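You operate a simulated robot arm through the tools that you are given. There is no shell and no other tool. Be economical: measure what you need, move in short steps, check, and stop when the job is done.

You are at the controls of a simulated robot arm. One attempt, no reset.

## Task
Put the core labelled "Core 45" from the top of the dark table on the grey slab there and the core marked "Core 36" on top of the yellow tape.
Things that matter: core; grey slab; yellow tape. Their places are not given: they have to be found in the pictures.

Only the result counts: the job must be done as asked and must still hold three seconds after the hand-in. Knocking over, shifting, dropping, spilling or breaking anything else fails it.

## Robot
A 7-joint arm with a two-finger parallel gripper, fixed in place. Base frame: the origin is at the foot of the arm, x ahead of it, y to its left, z up; the work surface is at about z = 0.74. Readings come in m, rad, newtons and seconds.
With the tool pointing down near the work surface it reaches from about 0.3 to 0.68 m from the base axis. Its first joint turns from -1.152 to 1.152 rad. Payload 1.57 kg.
The TCP is the grasp point between the finger pads, 0.03 m short of the fingertips. In the tool frame z runs along the fingers and y along their closing line. Largest opening 0.11 m; finger width 0.024, thickness 0.012; the body of the gripper, 0.048 by 0.112 m, starts 0.078 m behind the TCP.
Orientation is that of the tool frame in the base frame, as a unit quaternion [w, x, y, z]. With the fingers straight down and closing along the base's y, the tool's x points along the base's -x, its y along +y and its z along -z.

## Interface
- The arm moves only by the tool arm_command. Its argument "commands" is one flat list of numbers, 7 for each row, row after row: the shift along the tool's x, y, z in m, then the turn, a rotation vector about the tool's x, y, z in rad, then the closure, from 0 (fully open) to 1 (shut). In form: [x, y, z, rx, ry, rz, gripper, x, y, z, rx, ry, rz, gripper, ...]. A call has 1 to 10 rows; each row is the pose to reach, as a shift and turn from the pose commanded when the call began, along the tool's axes at that moment. Rows are played at 5 a second. More than 0.05 m and 0.15 rad between two rows, or a gripper value outside its range, and nothing of the call is played. Where a pose cannot be reached the arm comes as near as it can. A force on the tool above 40 N (or 10 N above the force at the start of the call, whichever is more), or a blocked arm, ends the call early, and 0.2 s more pass. Each finger travels about 0.108 m/s and halts on what it meets, pressing with about 39 N; the grip force reading is that of the motor and also rises with nothing between the fingers. The clock runs only during rows and for 0.2 s after the last one: add rows that repeat a pose to give the fingers time. It gives the time, the measured TCP pose, the force on the tool (base axes), the opening and the grip force at its end, in the units of the frame above (readings bear some noise).
- Cameras (640 x 400 px; columns grow to the right, rows downward): "scene" is fixed at [0.1678, -0.4145, 1.3771]; the picture's right is [0.64, -0.77, 0.00], its down [-0.62, -0.51, -0.59] and it looks along [0.46, 0.37, -0.81] (base axes); focal length 352 px, centre (320, 200). "wrist" rides on the gripper at [-0.036, 0, -0.08] in the tool frame; the picture's right is [0.00, -1.00, 0.00], its down [0.97, 0.00, -0.24] and it looks along [0.24, 0.00, 0.97] (tool axes); focal length 218 px, centre (320, 200).
- snapshot(camera): a new picture of that camera. It takes no simulated time.
- point_at(camera, pixels): for up to 12 pixels [column, row] of the newest picture of that camera ("zoom" is the newest enlarged one), the place [x, y, z] in the base frame of the surface seen there, good to about 0.002 m. It takes no simulated time.
- close_up(camera, box): a new picture of the part [left, top, right, bottom] of that camera's present view, enlarged. It takes no simulated time.
- sign_off(): hands the job in; it is judged then, once.

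Work in short steps. Measure before you move; look again where a grasp or a placing could have gone wrong, and mend it. You have 60 turns and 22 pictures in all, those below and enlarged ones among them. Open the gripper and draw the arm clear of the work before you hand the job in, unless the task says otherwise; then end with one line.

The tools are called after ">>>" as name(argument=value, ...) on one line, values as JSON. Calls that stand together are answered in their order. arm_command: Moves the arm, as the interface text tells. Its arguments: {"type":"object","properties":{"commands":{"type":"array"}},"required":["commands"]} The other tools are called the same way: snapshot (camera) takes a picture; point_at (camera, pixels) gives the place of the surface under pixels of a picture; close_up (camera, box) takes an enlarged picture of a part of a camera's view; sign_off () hands the job in.

At the start:

```text
time: 0.0
eef_pos: [0.4512, -0.0388, 0.9891]
tool_rot: [0.0, 0.001, 1.0, 0.0]
wrist_force: [0.1, 0.0, 0.2]
width: 0.1099
finger_force: 0.1
```

scene: 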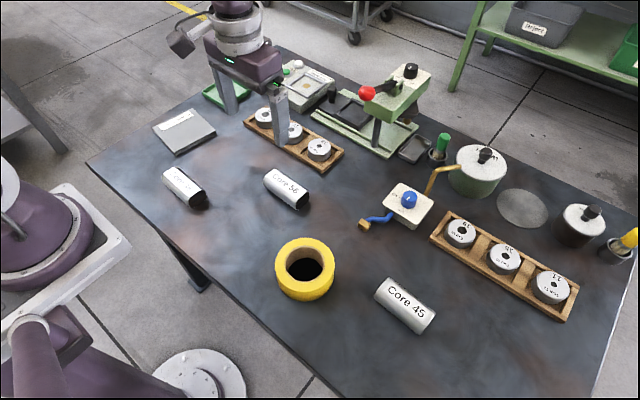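
wrist: 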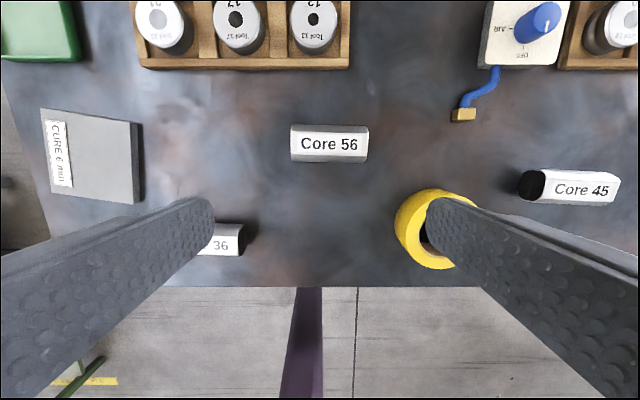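

The scene picture shows Core 45 near (405,305), the tape ring at (305,268), a core near (184,187) (probably Core 36), and the grey slab at (184,130). I'll measure these points.

>>> point_at(camera="scene", pixels=[[390, 280], [434, 315], [405, 303], [377, 295], [418, 331], [305, 242], [305, 285], [281, 262], [331, 262], [165, 172], [200, 188], [184, 184]])

>>> point_at(camera="wrist", pixels=[[45, 112], [134, 126], [134, 200], [50, 193], [90, 160], [230, 232], [240, 250], [545, 173], [615, 175], [612, 200], [540, 198], [580, 188]])

>>> close_up(camera="scene", box=[140, 90, 340, 215])

>>> close_up(camera="scene", box=[260, 220, 460, 345])

```text
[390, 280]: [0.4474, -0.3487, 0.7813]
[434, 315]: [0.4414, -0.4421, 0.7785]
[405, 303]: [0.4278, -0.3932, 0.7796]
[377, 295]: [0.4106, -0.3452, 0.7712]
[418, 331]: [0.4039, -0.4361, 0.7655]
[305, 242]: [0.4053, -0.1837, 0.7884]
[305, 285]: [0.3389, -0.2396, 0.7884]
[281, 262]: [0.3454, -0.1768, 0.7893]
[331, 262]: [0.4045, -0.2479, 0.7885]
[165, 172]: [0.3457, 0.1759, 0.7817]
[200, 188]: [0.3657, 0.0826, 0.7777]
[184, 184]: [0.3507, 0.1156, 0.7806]
```

```text
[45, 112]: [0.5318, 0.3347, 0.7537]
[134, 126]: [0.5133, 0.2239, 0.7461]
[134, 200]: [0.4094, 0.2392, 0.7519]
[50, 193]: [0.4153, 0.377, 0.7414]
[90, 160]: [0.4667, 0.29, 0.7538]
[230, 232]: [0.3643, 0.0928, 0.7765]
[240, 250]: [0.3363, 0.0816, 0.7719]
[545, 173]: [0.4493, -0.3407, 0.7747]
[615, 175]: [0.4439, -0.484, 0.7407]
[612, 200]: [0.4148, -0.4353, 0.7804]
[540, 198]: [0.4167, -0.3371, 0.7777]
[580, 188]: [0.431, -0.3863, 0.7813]
```

```text
3.20 times, centred on (240, 152) of scene
```

zoom: 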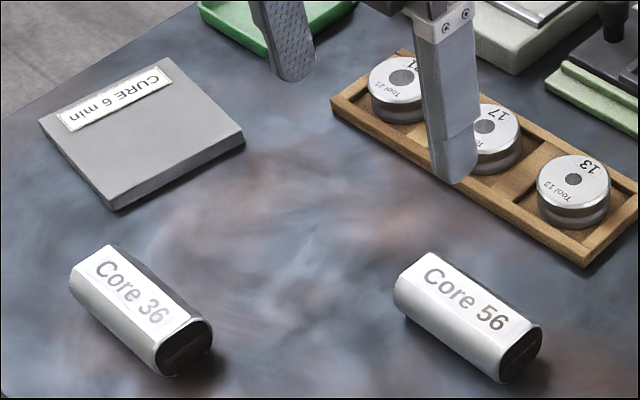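

```text
3.20 times, centred on (360, 282) of scene
```

zoom: 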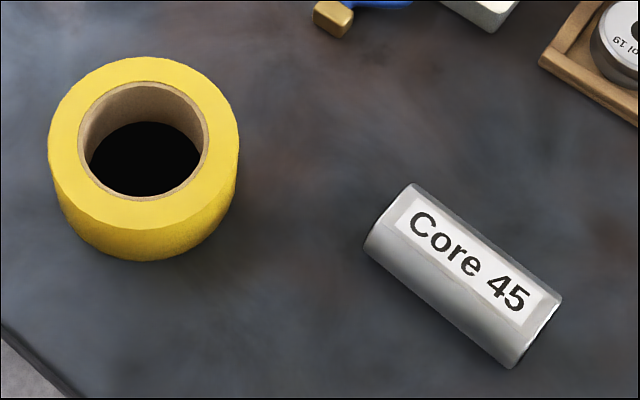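

Core 36, Core 45 and the slab are identified. Next I'll measure Core 45's axis and the tape in the zoom picture: label ends at (410,225) and (520,300), tape rim around (143,128).

>>> point_at(camera="zoom", pixels=[[397, 205], [537, 318], [415, 192], [552, 298], [383, 230], [522, 345], [465, 262], [140, 66], [60, 130], [228, 130], [140, 215], [145, 160]])

>>> close_up(camera="scene", box=[140, 90, 240, 215])

```text
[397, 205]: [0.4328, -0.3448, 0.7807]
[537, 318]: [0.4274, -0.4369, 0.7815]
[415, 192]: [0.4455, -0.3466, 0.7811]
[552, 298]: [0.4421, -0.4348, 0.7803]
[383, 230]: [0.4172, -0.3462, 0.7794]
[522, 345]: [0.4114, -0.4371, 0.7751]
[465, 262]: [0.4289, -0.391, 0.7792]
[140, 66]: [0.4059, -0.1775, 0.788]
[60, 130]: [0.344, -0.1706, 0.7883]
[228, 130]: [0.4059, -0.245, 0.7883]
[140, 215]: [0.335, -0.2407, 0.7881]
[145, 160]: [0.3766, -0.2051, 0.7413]
```

```text
3.20 times, centred on (190, 152) of scene
```

zoom: 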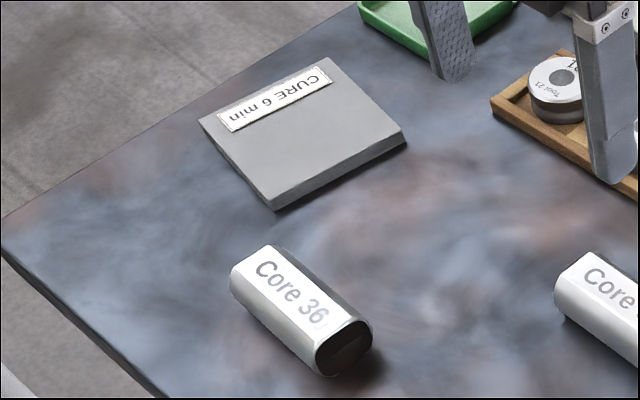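

In the new zoom, Core 36's top runs from (262,262) to (340,335) and the slab corners are near (200,120), (330,60), (405,135) and (275,198). I'll measure them.

>>> point_at(camera="zoom", pixels=[[255, 254], [240, 268], [345, 318], [318, 338], [276, 248], [362, 320], [290, 292], [204, 122], [328, 61], [402, 132], [273, 197], [310, 145]])

```text
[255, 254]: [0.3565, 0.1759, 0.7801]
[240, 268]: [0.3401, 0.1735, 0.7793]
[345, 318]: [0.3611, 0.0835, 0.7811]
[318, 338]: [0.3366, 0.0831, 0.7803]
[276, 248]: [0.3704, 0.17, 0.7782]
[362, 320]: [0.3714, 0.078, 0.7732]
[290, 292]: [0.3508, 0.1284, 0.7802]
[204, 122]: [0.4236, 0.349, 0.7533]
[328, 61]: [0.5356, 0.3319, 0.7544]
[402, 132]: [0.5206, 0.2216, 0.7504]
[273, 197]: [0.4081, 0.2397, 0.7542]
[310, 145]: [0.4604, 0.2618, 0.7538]
```

Core 45 is centred at about (0.429, -0.391), axis nearly along y, top z 0.781. Core 36 is at about (0.354, 0.128), the tape at (0.370, -0.208) with top 0.788, and the slab at (0.472, 0.286) with top 0.754. I'll move above Core 45 while turning the tool.

>>> arm_command(commands=[0.0022, -0.0352, 0.0039, 0, 0, 0.15, 0, 0.0044, -0.0704, 0.0078, 0, 0, 0.3, 0, 0.0066, -0.1056, 0.0117, 0, 0, 0.45, 0, 0.0088, -0.1408, 0.0156, 0, 0, 0.6, 0, 0.011, -0.176, 0.0195, 0, 0, 0.75, 0, 0.0132, -0.2112, 0.0234, 0, 0, 0.9, 0, 0.0154, -0.2464, 0.0273, 0, 0, 1.05, 0, 0.0176, -0.2816, 0.0312, 0, 0, 1.2, 0, 0.0198, -0.3168, 0.0351, 0, 0, 1.35, 0, 0.022, -0.352, 0.039, 0, 0, 1.5, 0])

```text
time: 2.2
eef_pos: [0.4297, -0.3917, 0.9498]
tool_rot: [0.0, 0.683, 0.731, 0.0]
wrist_force: [0.4, -0.1, -0.5]
width: 0.11
finger_force: 0.0
```

The arm is above Core 45. I'll finish the turn with 0.12 rad and take a wrist picture to check alignment.

>>> arm_command(commands=[0, 0, 0.02, 0, 0, 0.12, 0.1, 0, 0, 0.05, 0, 0, 0.12, 0.2])

>>> snapshot(camera="wrist")

```text
time: 2.8
eef_pos: [0.4292, -0.3901, 0.9002]
tool_rot: [0.0, 0.725, 0.689, 0.0]
wrist_force: [0.0, 0.0, 0.1]
width: 0.0881
finger_force: 0.0
```

```text
16 pictures are left
```

wrist: 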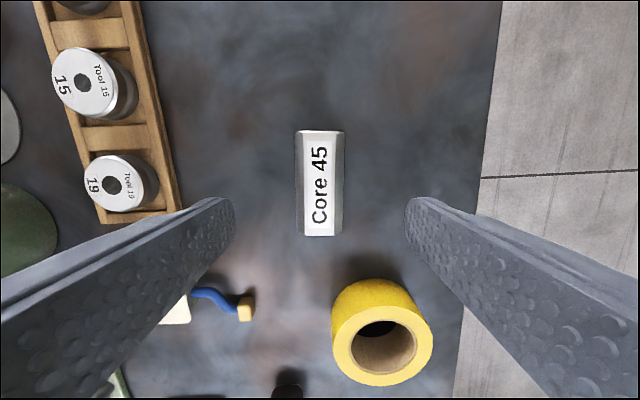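

Core 45 looks parallel to the fingers and centred near column 320. I'll measure its edges.

>>> point_at(camera="wrist", pixels=[[320, 134], [319, 233], [299, 180], [341, 180], [299, 225], [340, 225], [300, 140], [340, 140]])

```text
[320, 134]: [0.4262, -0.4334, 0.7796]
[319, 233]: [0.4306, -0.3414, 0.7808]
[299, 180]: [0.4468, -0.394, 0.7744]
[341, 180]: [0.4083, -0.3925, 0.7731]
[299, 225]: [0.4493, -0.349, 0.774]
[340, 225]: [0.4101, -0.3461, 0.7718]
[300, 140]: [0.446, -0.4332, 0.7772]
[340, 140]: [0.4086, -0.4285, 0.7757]
```

The centre is (0.4285, -0.389), matching the TCP. I'll descend 0.125 to z = 0.775 and close.

>>> arm_command(commands=[0, 0, 0.04, 0, 0, 0, 0.2, 0, 0, 0.08, 0, 0, 0, 0.2, 0, 0, 0.105, 0, 0, 0, 0.2, 0, 0, 0.125, 0, 0, 0, 0.2, 0, 0, 0.125, 0, 0, 0, 0.2, 0, 0, 0.125, 0, 0, 0, 0.5, 0, 0, 0.125, 0, 0, 0, 0.8, 0, 0, 0.125, 0, 0, 0, 1, 0, 0, 0.125, 0, 0, 0, 1])

```text
time: 4.8
eef_pos: [0.4283, -0.3898, 0.7728]
tool_rot: [0.0, 0.724, 0.689, 0.0]
wrist_force: [0.1, 0.2, 1.8]
width: 0.0476
finger_force: 38.7
```

The grip holds at width 0.048. I'll lift to about z = 0.93.

>>> arm_command(commands=[0, 0, -0.03, 0, 0, 0, 1, 0, 0, -0.07, 0, 0, 0, 1, 0, 0, -0.115, 0, 0, 0, 1, 0, 0, -0.16, 0, 0, 0, 1])

```text
time: 5.8
eef_pos: [0.432, -0.3898, 0.9364]
tool_rot: [0.0, 0.724, 0.69, -0.001]
wrist_force: [0.3, 0.3, -4.4]
width: 0.0475
finger_force: 39.4
```

Core 45 is held. I'll carry it towards the slab at (0.470, 0.274), first translating along tool x.

>>> arm_command(commands=[0.045, 0.0005, 0, 0, 0, 0, 1, 0.09, 0.0011, 0, 0, 0, 0, 1, 0.135, 0.0016, 0, 0, 0, 0, 1, 0.18, 0.0022, 0, 0, 0, 0, 1, 0.225, 0.0028, 0, 0, 0, 0, 1, 0.27, 0.0033, 0, 0, 0, 0, 1, 0.315, 0.0039, 0, 0, 0, 0, 1, 0.36, 0.0044, 0, 0, 0, 0, 1, 0.405, 0.005, 0, 0, 0, 0, 1, 0.45, 0.0055, 0, 0, 0, 0, 1])

>>> arm_command(commands=[0.0215, 0.0003, 0, 0, 0, -0.1462, 1, 0.043, 0.0005, 0, 0, 0, -0.2924, 1, 0.0645, 0.0008, 0, 0, 0, -0.4386, 1, 0.086, 0.0011, 0, 0, 0, -0.5848, 1, 0.1075, 0.0013, 0, 0, 0, -0.731, 1, 0.129, 0.0016, 0, 0, 0, -0.8772, 1, 0.1505, 0.0019, 0, 0, 0, -1.0234, 1, 0.172, 0.0022, 0, 0, 0, -1.1696, 1, 0.1935, 0.0024, 0, 0, 0, -1.3158, 1, 0.215, 0.0027, 0, 0, 0, -1.462, 1])

>>> snapshot(camera="wrist")

>>> snapshot(camera="scene")

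```text
time: 8.0
eef_pos: [0.4569, 0.0584, 0.9351]
tool_rot: [0.0, 0.724, 0.689, 0.0]
wrist_force: [0.0, 0.4, -3.7]
width: 0.0482
finger_force: 38.7
```

```text
time: 10.2
eef_pos: [0.4705, 0.2745, 0.9337]
tool_rot: [0.0, 0.077, 0.997, 0.0]
wrist_force: [0.4, 0.1, -3.7]
width: 0.048
finger_force: 39.0
```

```text
15 pictures are left
```

wrist: 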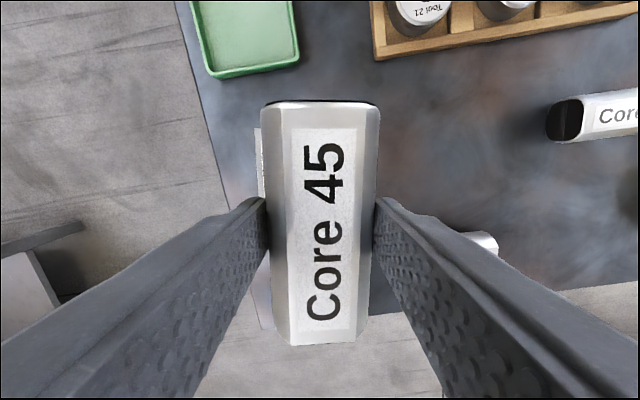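

```text
14 pictures are left
```

scene: 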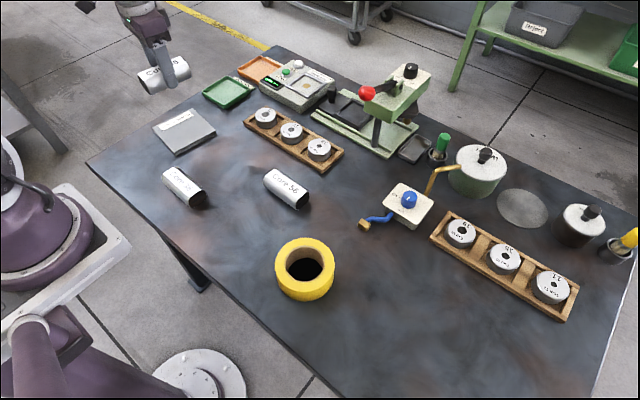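

Everything else is undisturbed and the held core lines up. I'll check where the core sits relative to the TCP, and re-measure the slab from the unobstructed scene view.

>>> point_at(camera="wrist", pixels=[[322, 110], [318, 338], [272, 200], [372, 200]])

>>> point_at(camera="scene", pixels=[[154, 128], [192, 109], [215, 132], [176, 152], [190, 132], [178, 120], [230, 150], [230, 175]])

```text
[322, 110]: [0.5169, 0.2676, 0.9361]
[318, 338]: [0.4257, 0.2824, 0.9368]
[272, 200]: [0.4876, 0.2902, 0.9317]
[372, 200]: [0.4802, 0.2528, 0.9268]
```

```text
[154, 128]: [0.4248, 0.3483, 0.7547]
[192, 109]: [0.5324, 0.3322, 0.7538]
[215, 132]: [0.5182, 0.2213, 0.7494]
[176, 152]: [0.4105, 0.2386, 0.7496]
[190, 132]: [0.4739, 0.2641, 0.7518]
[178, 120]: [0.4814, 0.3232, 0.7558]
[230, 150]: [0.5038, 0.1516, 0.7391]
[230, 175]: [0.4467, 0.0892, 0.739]
```

Slab top is about 0.753 and the table 0.739, a difference of about 0.014. I'll lower to just above contact.

>>> arm_command(commands=[0, 0, 0.04, 0, 0, 0, 1, 0, 0, 0.08, 0, 0, 0, 1, 0, 0, 0.12, 0, 0, 0, 1, 0, 0, 0.135, 0, 0, 0, 1, 0, 0, 0.142, 0, 0, 0, 1, 0, 0, 0.142, 0, 0, 0, 1])

```text
time: 11.6
eef_pos: [0.4711, 0.2738, 0.7929]
tool_rot: [0.0, 0.078, 0.997, 0.0]
wrist_force: [-4.6, -1.9, 15.3]
width: 0.0482
finger_force: 38.8
```

There is contact (15 N) about 5 mm higher than expected, so I'll look before releasing.

>>> close_up(camera="scene", box=[120, 50, 260, 170])

>>> snapshot(camera="wrist")

```text
3.33 times, centred on (190, 110) of scene
```

zoom: 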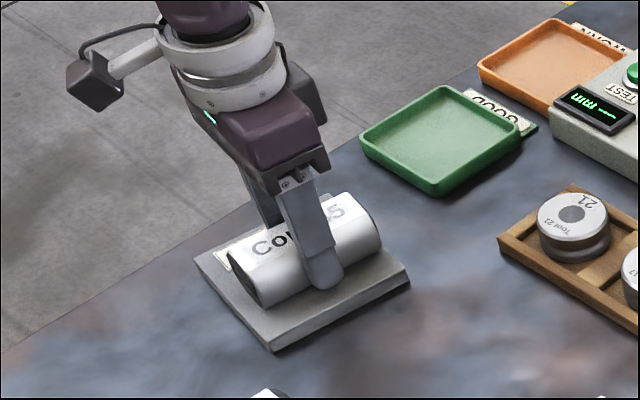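

```text
12 pictures are left
```

wrist: 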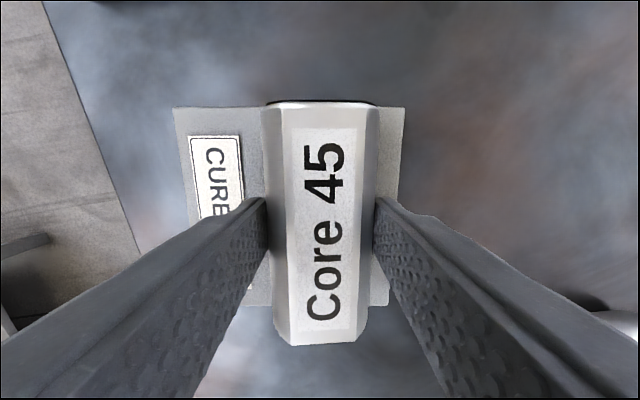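

The core sits fully over the slab and clear of the label. I'll measure the top at both ends to check for tilt.

>>> point_at(camera="wrist", pixels=[[325, 112], [320, 335], [322, 220], [322, 170], [318, 290], [256, 200], [398, 150], [265, 115], [285, 330], [400, 112], [178, 112]])

>>> point_at(camera="zoom", pixels=[[240, 250], [262, 236], [355, 210], [380, 245], [265, 305], [250, 275], [330, 200]])

```text
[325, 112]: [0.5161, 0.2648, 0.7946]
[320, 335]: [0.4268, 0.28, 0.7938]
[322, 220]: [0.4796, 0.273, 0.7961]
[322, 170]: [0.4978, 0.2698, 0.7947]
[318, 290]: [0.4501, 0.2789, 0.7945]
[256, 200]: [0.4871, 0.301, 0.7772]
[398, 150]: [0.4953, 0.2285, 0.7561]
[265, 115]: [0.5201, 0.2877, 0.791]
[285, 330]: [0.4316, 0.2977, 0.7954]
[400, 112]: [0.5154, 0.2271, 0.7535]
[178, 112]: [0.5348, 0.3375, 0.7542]
```

```text
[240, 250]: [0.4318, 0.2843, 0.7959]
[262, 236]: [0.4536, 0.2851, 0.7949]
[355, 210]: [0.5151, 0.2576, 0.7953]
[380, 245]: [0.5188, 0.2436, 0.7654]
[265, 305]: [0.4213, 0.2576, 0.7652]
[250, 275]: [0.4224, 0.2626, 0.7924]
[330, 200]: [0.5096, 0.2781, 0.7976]
```

The core is level, with its top at 0.795 (slab plus core height), so it is seated. I'll release gradually and go straight up.

>>> arm_command(commands=[0, 0, 0, 0, 0, 0, 0.5, 0, 0, 0, 0, 0, 0, 0.3, 0, 0, 0, 0, 0, 0, 0.3, 0, 0, -0.02, 0, 0, 0, 0.3, 0, 0, -0.06, 0, 0, 0, 0.3, 0, 0, -0.1, 0, 0, 0, 0.3, 0, 0, -0.14, 0, 0, 0, 0.3])

>>> snapshot(camera="wrist")

```text
time: 13.2
eef_pos: [0.4704, 0.2722, 0.9342]
tool_rot: [0.001, 0.079, 0.997, 0.0]
wrist_force: [0.6, -0.1, -0.2]
width: 0.0771
finger_force: 0.2
```

```text
11 pictures are left
```

wrist: 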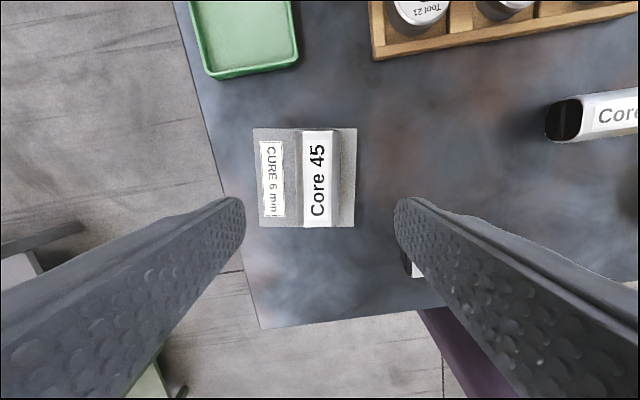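

Core 45 rests on the slab. Next I'll go above Core 36 at (0.354, 0.128) while turning back to close along x.

>>> arm_command(commands=[0.0092, -0.0162, 0, 0, 0, 0.1413, 0.25, 0.0183, -0.0325, 0, 0, 0, 0.2826, 0.25, 0.0275, -0.0487, 0, 0, 0, 0.4239, 0.25, 0.0367, -0.065, 0, 0, 0, 0.5652, 0.25, 0.0459, -0.0812, 0, 0, 0, 0.7065, 0.25, 0.055, -0.0974, 0, 0, 0, 0.8478, 0.25, 0.0642, -0.1137, 0, 0, 0, 0.9891, 0.25, 0.0734, -0.1299, 0, 0, 0, 1.1304, 0.25, 0.0825, -0.1462, 0, 0, 0, 1.2717, 0.25, 0.0917, -0.1624, 0, 0, 0, 1.413, 0.25])

>>> snapshot(camera="wrist")

```text
time: 15.4
eef_pos: [0.3545, 0.1284, 0.9331]
tool_rot: [0.001, 0.708, 0.706, 0.0]
wrist_force: [-1.0, -0.6, 0.3]
width: 0.0827
finger_force: 0.0
```

```text
10 pictures are left
```

wrist: 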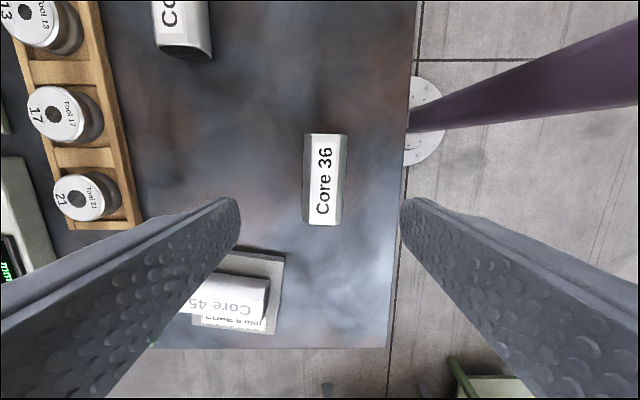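

The pose was reached, and Core 36 shows at (325,180), slightly tilted. I'll measure its edges.

>>> point_at(camera="wrist", pixels=[[307, 145], [346, 145], [303, 215], [342, 215], [326, 137], [322, 222], [305, 180], [344, 180]])

```text
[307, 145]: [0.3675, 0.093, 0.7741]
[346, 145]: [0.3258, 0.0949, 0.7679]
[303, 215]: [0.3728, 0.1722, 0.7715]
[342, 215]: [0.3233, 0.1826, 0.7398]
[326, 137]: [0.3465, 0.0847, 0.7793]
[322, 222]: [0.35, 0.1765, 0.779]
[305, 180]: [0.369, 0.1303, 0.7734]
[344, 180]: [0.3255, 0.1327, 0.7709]
```

The centre is about (0.348, 0.130) with a slope of about 0.045 rad. I'll correct by -6 mm in x, +2 mm in y and +0.045 rad, then descend to z = 0.776 and grip.

>>> arm_command(commands=[0.002, -0.006, 0.02, 0, 0, 0.045, 0.25, 0.002, -0.006, 0.06, 0, 0, 0.045, 0.25, 0.002, -0.006, 0.1, 0, 0, 0.045, 0.25, 0.002, -0.006, 0.135, 0, 0, 0.045, 0.25, 0.002, -0.006, 0.157, 0, 0, 0.045, 0.25, 0.002, -0.006, 0.157, 0, 0, 0.045, 0.25, 0.002, -0.006, 0.157, 0, 0, 0.045, 0.5, 0.002, -0.006, 0.157, 0, 0, 0.045, 0.8, 0.002, -0.006, 0.157, 0, 0, 0.045, 1, 0.002, -0.006, 0.157, 0, 0, 0.045, 1])

```text
time: 17.6
eef_pos: [0.3471, 0.1304, 0.7762]
tool_rot: [0.0, 0.723, 0.691, 0.0]
wrist_force: [0.4, -0.5, 2.7]
width: 0.048
finger_force: 39.0
```

The grip is good (width 0.048). I'll lift by 0.15, then carry towards the tape.

>>> arm_command(commands=[0, 0, -0.03, 0, 0, 0, 1, 0, 0, -0.07, 0, 0, 0, 1, 0, 0, -0.11, 0, 0, 0, 1, 0, 0, -0.15, 0, 0, 0, 1])

>>> arm_command(commands=[-0.034, 0.0008, 0, 0, 0, 0, 1, -0.068, 0.0016, 0, 0, 0, 0, 1, -0.102, 0.0024, 0, 0, 0, 0, 1, -0.136, 0.0032, 0, 0, 0, 0, 1, -0.17, 0.004, 0, 0, 0, 0, 1, -0.204, 0.0048, 0, 0, 0, 0, 1, -0.238, 0.0056, 0, 0, 0, 0, 1, -0.272, 0.0064, 0, 0, 0, 0, 1, -0.306, 0.0072, 0, 0, 0, 0, 1, -0.337, 0.008, 0, 0, 0, 0, 1])

>>> snapshot(camera="wrist")

>>> snapshot(camera="scene")

```text
time: 18.6
eef_pos: [0.3494, 0.1342, 0.9245]
tool_rot: [0.0, 0.723, 0.691, 0.0]
wrist_force: [-0.1, 0.1, -3.9]
width: 0.0478
finger_force: 38.7
```

```text
time: 20.8
eef_pos: [0.3401, -0.2072, 0.926]
tool_rot: [0.0, 0.723, 0.691, 0.0]
wrist_force: [0.0, 0.2, -3.6]
width: 0.0483
finger_force: 39.1
```

```text
9 pictures are left
```

wrist: 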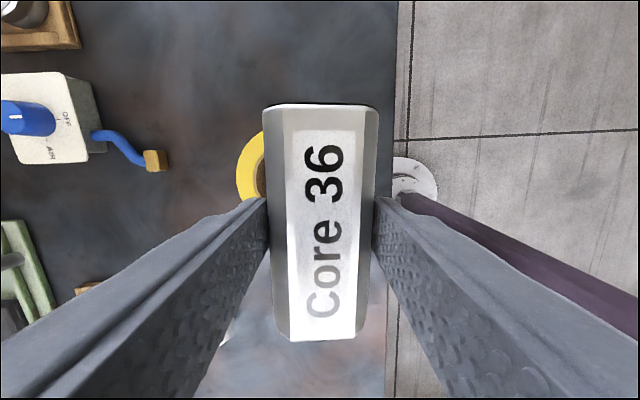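

```text
8 pictures are left
```

scene: 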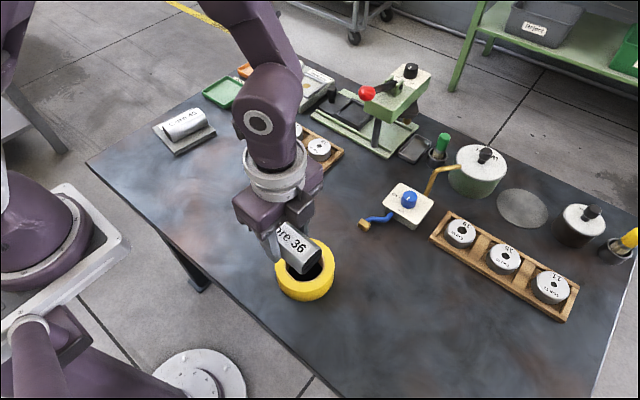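

Core 45 is fine on the slab. The tape centre is at about (0.372, -0.210), so I'll shift +31 mm in x and -3.5 mm in y, then lower to z ≈ 0.834.

>>> arm_command(commands=[-0.002, 0.031, 0, 0, 0, 0, 1, -0.002, 0.031, 0.02, 0, 0, 0, 1, -0.002, 0.031, 0.05, 0, 0, 0, 1, -0.002, 0.031, 0.08, 0, 0, 0, 1, -0.002, 0.031, 0.092, 0, 0, 0, 1, -0.002, 0.031, 0.092, 0, 0, 0, 1])

>>> close_up(camera="scene", box=[240, 200, 368, 320])

>>> snapshot(camera="wrist")

```text
time: 22.2
eef_pos: [0.3728, -0.2093, 0.8337]
tool_rot: [0.0, 0.723, 0.691, 0.0]
wrist_force: [0.0, 0.4, -4.1]
width: 0.0481
finger_force: 39.1
```

```text
3.33 times, centred on (304, 260) of scene
```

zoom: 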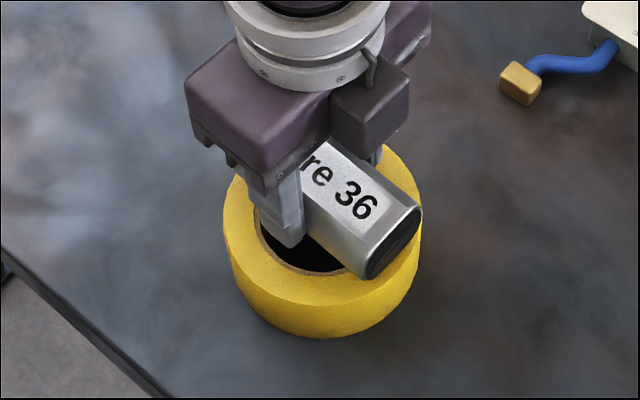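

```text
6 pictures are left
```

wrist: 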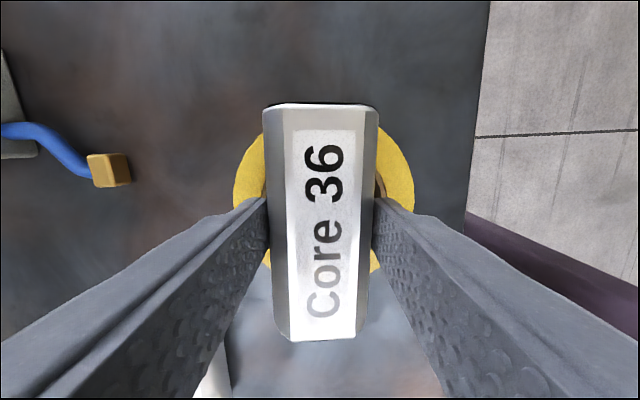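

The core is centred over the tape and not yet touching (force -4 N). I'll lower in small steps.

>>> arm_command(commands=[0, 0, 0.002, 0, 0, 0, 1, 0, 0, 0.004, 0, 0, 0, 1, 0, 0, 0.005, 0, 0, 0, 1, 0, 0, 0.005, 0, 0, 0, 1])

```text
time: 23.2
eef_pos: [0.3726, -0.2103, 0.8286]
tool_rot: [0.001, 0.723, 0.691, 0.0]
wrist_force: [-0.9, 1.5, 6.5]
width: 0.0481
finger_force: 39.0
```

Contact has been made (about 10 N net). I'll release gradually and rise straight up.

>>> arm_command(commands=[0, 0, 0.0005, 0, 0, 0, 1, 0, 0, 0.0005, 0, 0, 0, 0.52, 0, 0, 0.0005, 0, 0, 0, 0.3, 0, 0, 0.0005, 0, 0, 0, 0.3, 0, 0, -0.02, 0, 0, 0, 0.3, 0, 0, -0.06, 0, 0, 0, 0.3, 0, 0, -0.1, 0, 0, 0, 0.3, 0, 0, -0.14, 0, 0, 0, 0.3])

>>> snapshot(camera="wrist")

```text
time: 25.0
eef_pos: [0.3715, -0.2096, 0.9682]
tool_rot: [0.0, 0.723, 0.691, 0.0]
wrist_force: [-0.7, 0.6, -0.2]
width: 0.077
finger_force: 0.0
```

```text
5 pictures are left
```

wrist: 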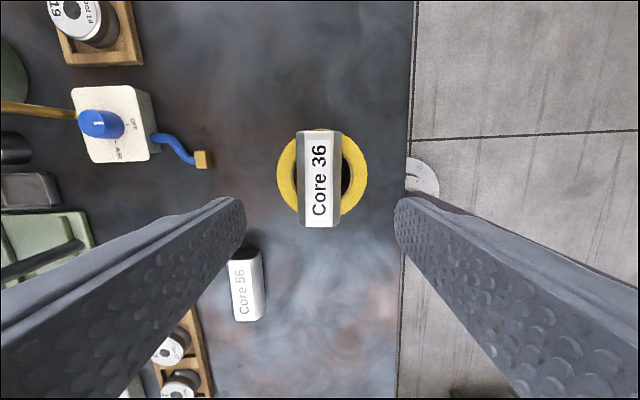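

Core 36 rests on the tape, straddling the hole. I'll back the arm away upward, open fully, and check the whole scene.

>>> arm_command(commands=[0.03, 0.01, -0.02, 0, 0, 0, 0.2, 0.07, 0.03, -0.04, 0, 0, 0, 0, 0.11, 0.05, -0.05, 0, 0, 0, 0, 0.15, 0.07, -0.05, 0, 0, 0, 0])

>>> snapshot(camera="scene")

```text
time: 26.0
eef_pos: [0.4507, -0.0623, 1.017]
tool_rot: [0.0, 0.723, 0.691, 0.0]
wrist_force: [-1.1, 0.0, -0.3]
width: 0.1101
finger_force: 0.0
```

```text
4 pictures are left
```

scene: 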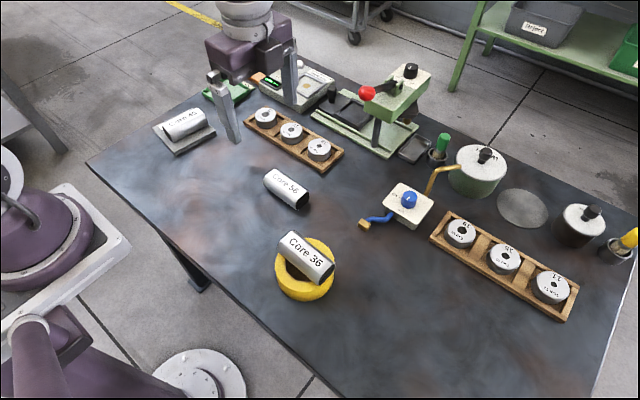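

Core 45 is on the slab at (185,124), Core 36 is on the tape at (307,258), nothing else has moved, and the arm is clear. I'm handing in.

>>> sign_off()

```text
The job is handed in.
```

Core 45 is lying on the grey slab and Core 36 is lying across the top of the yellow tape; the last picture showed nothing else moved, the gripper is open and the arm is clear, and the job is handed in.
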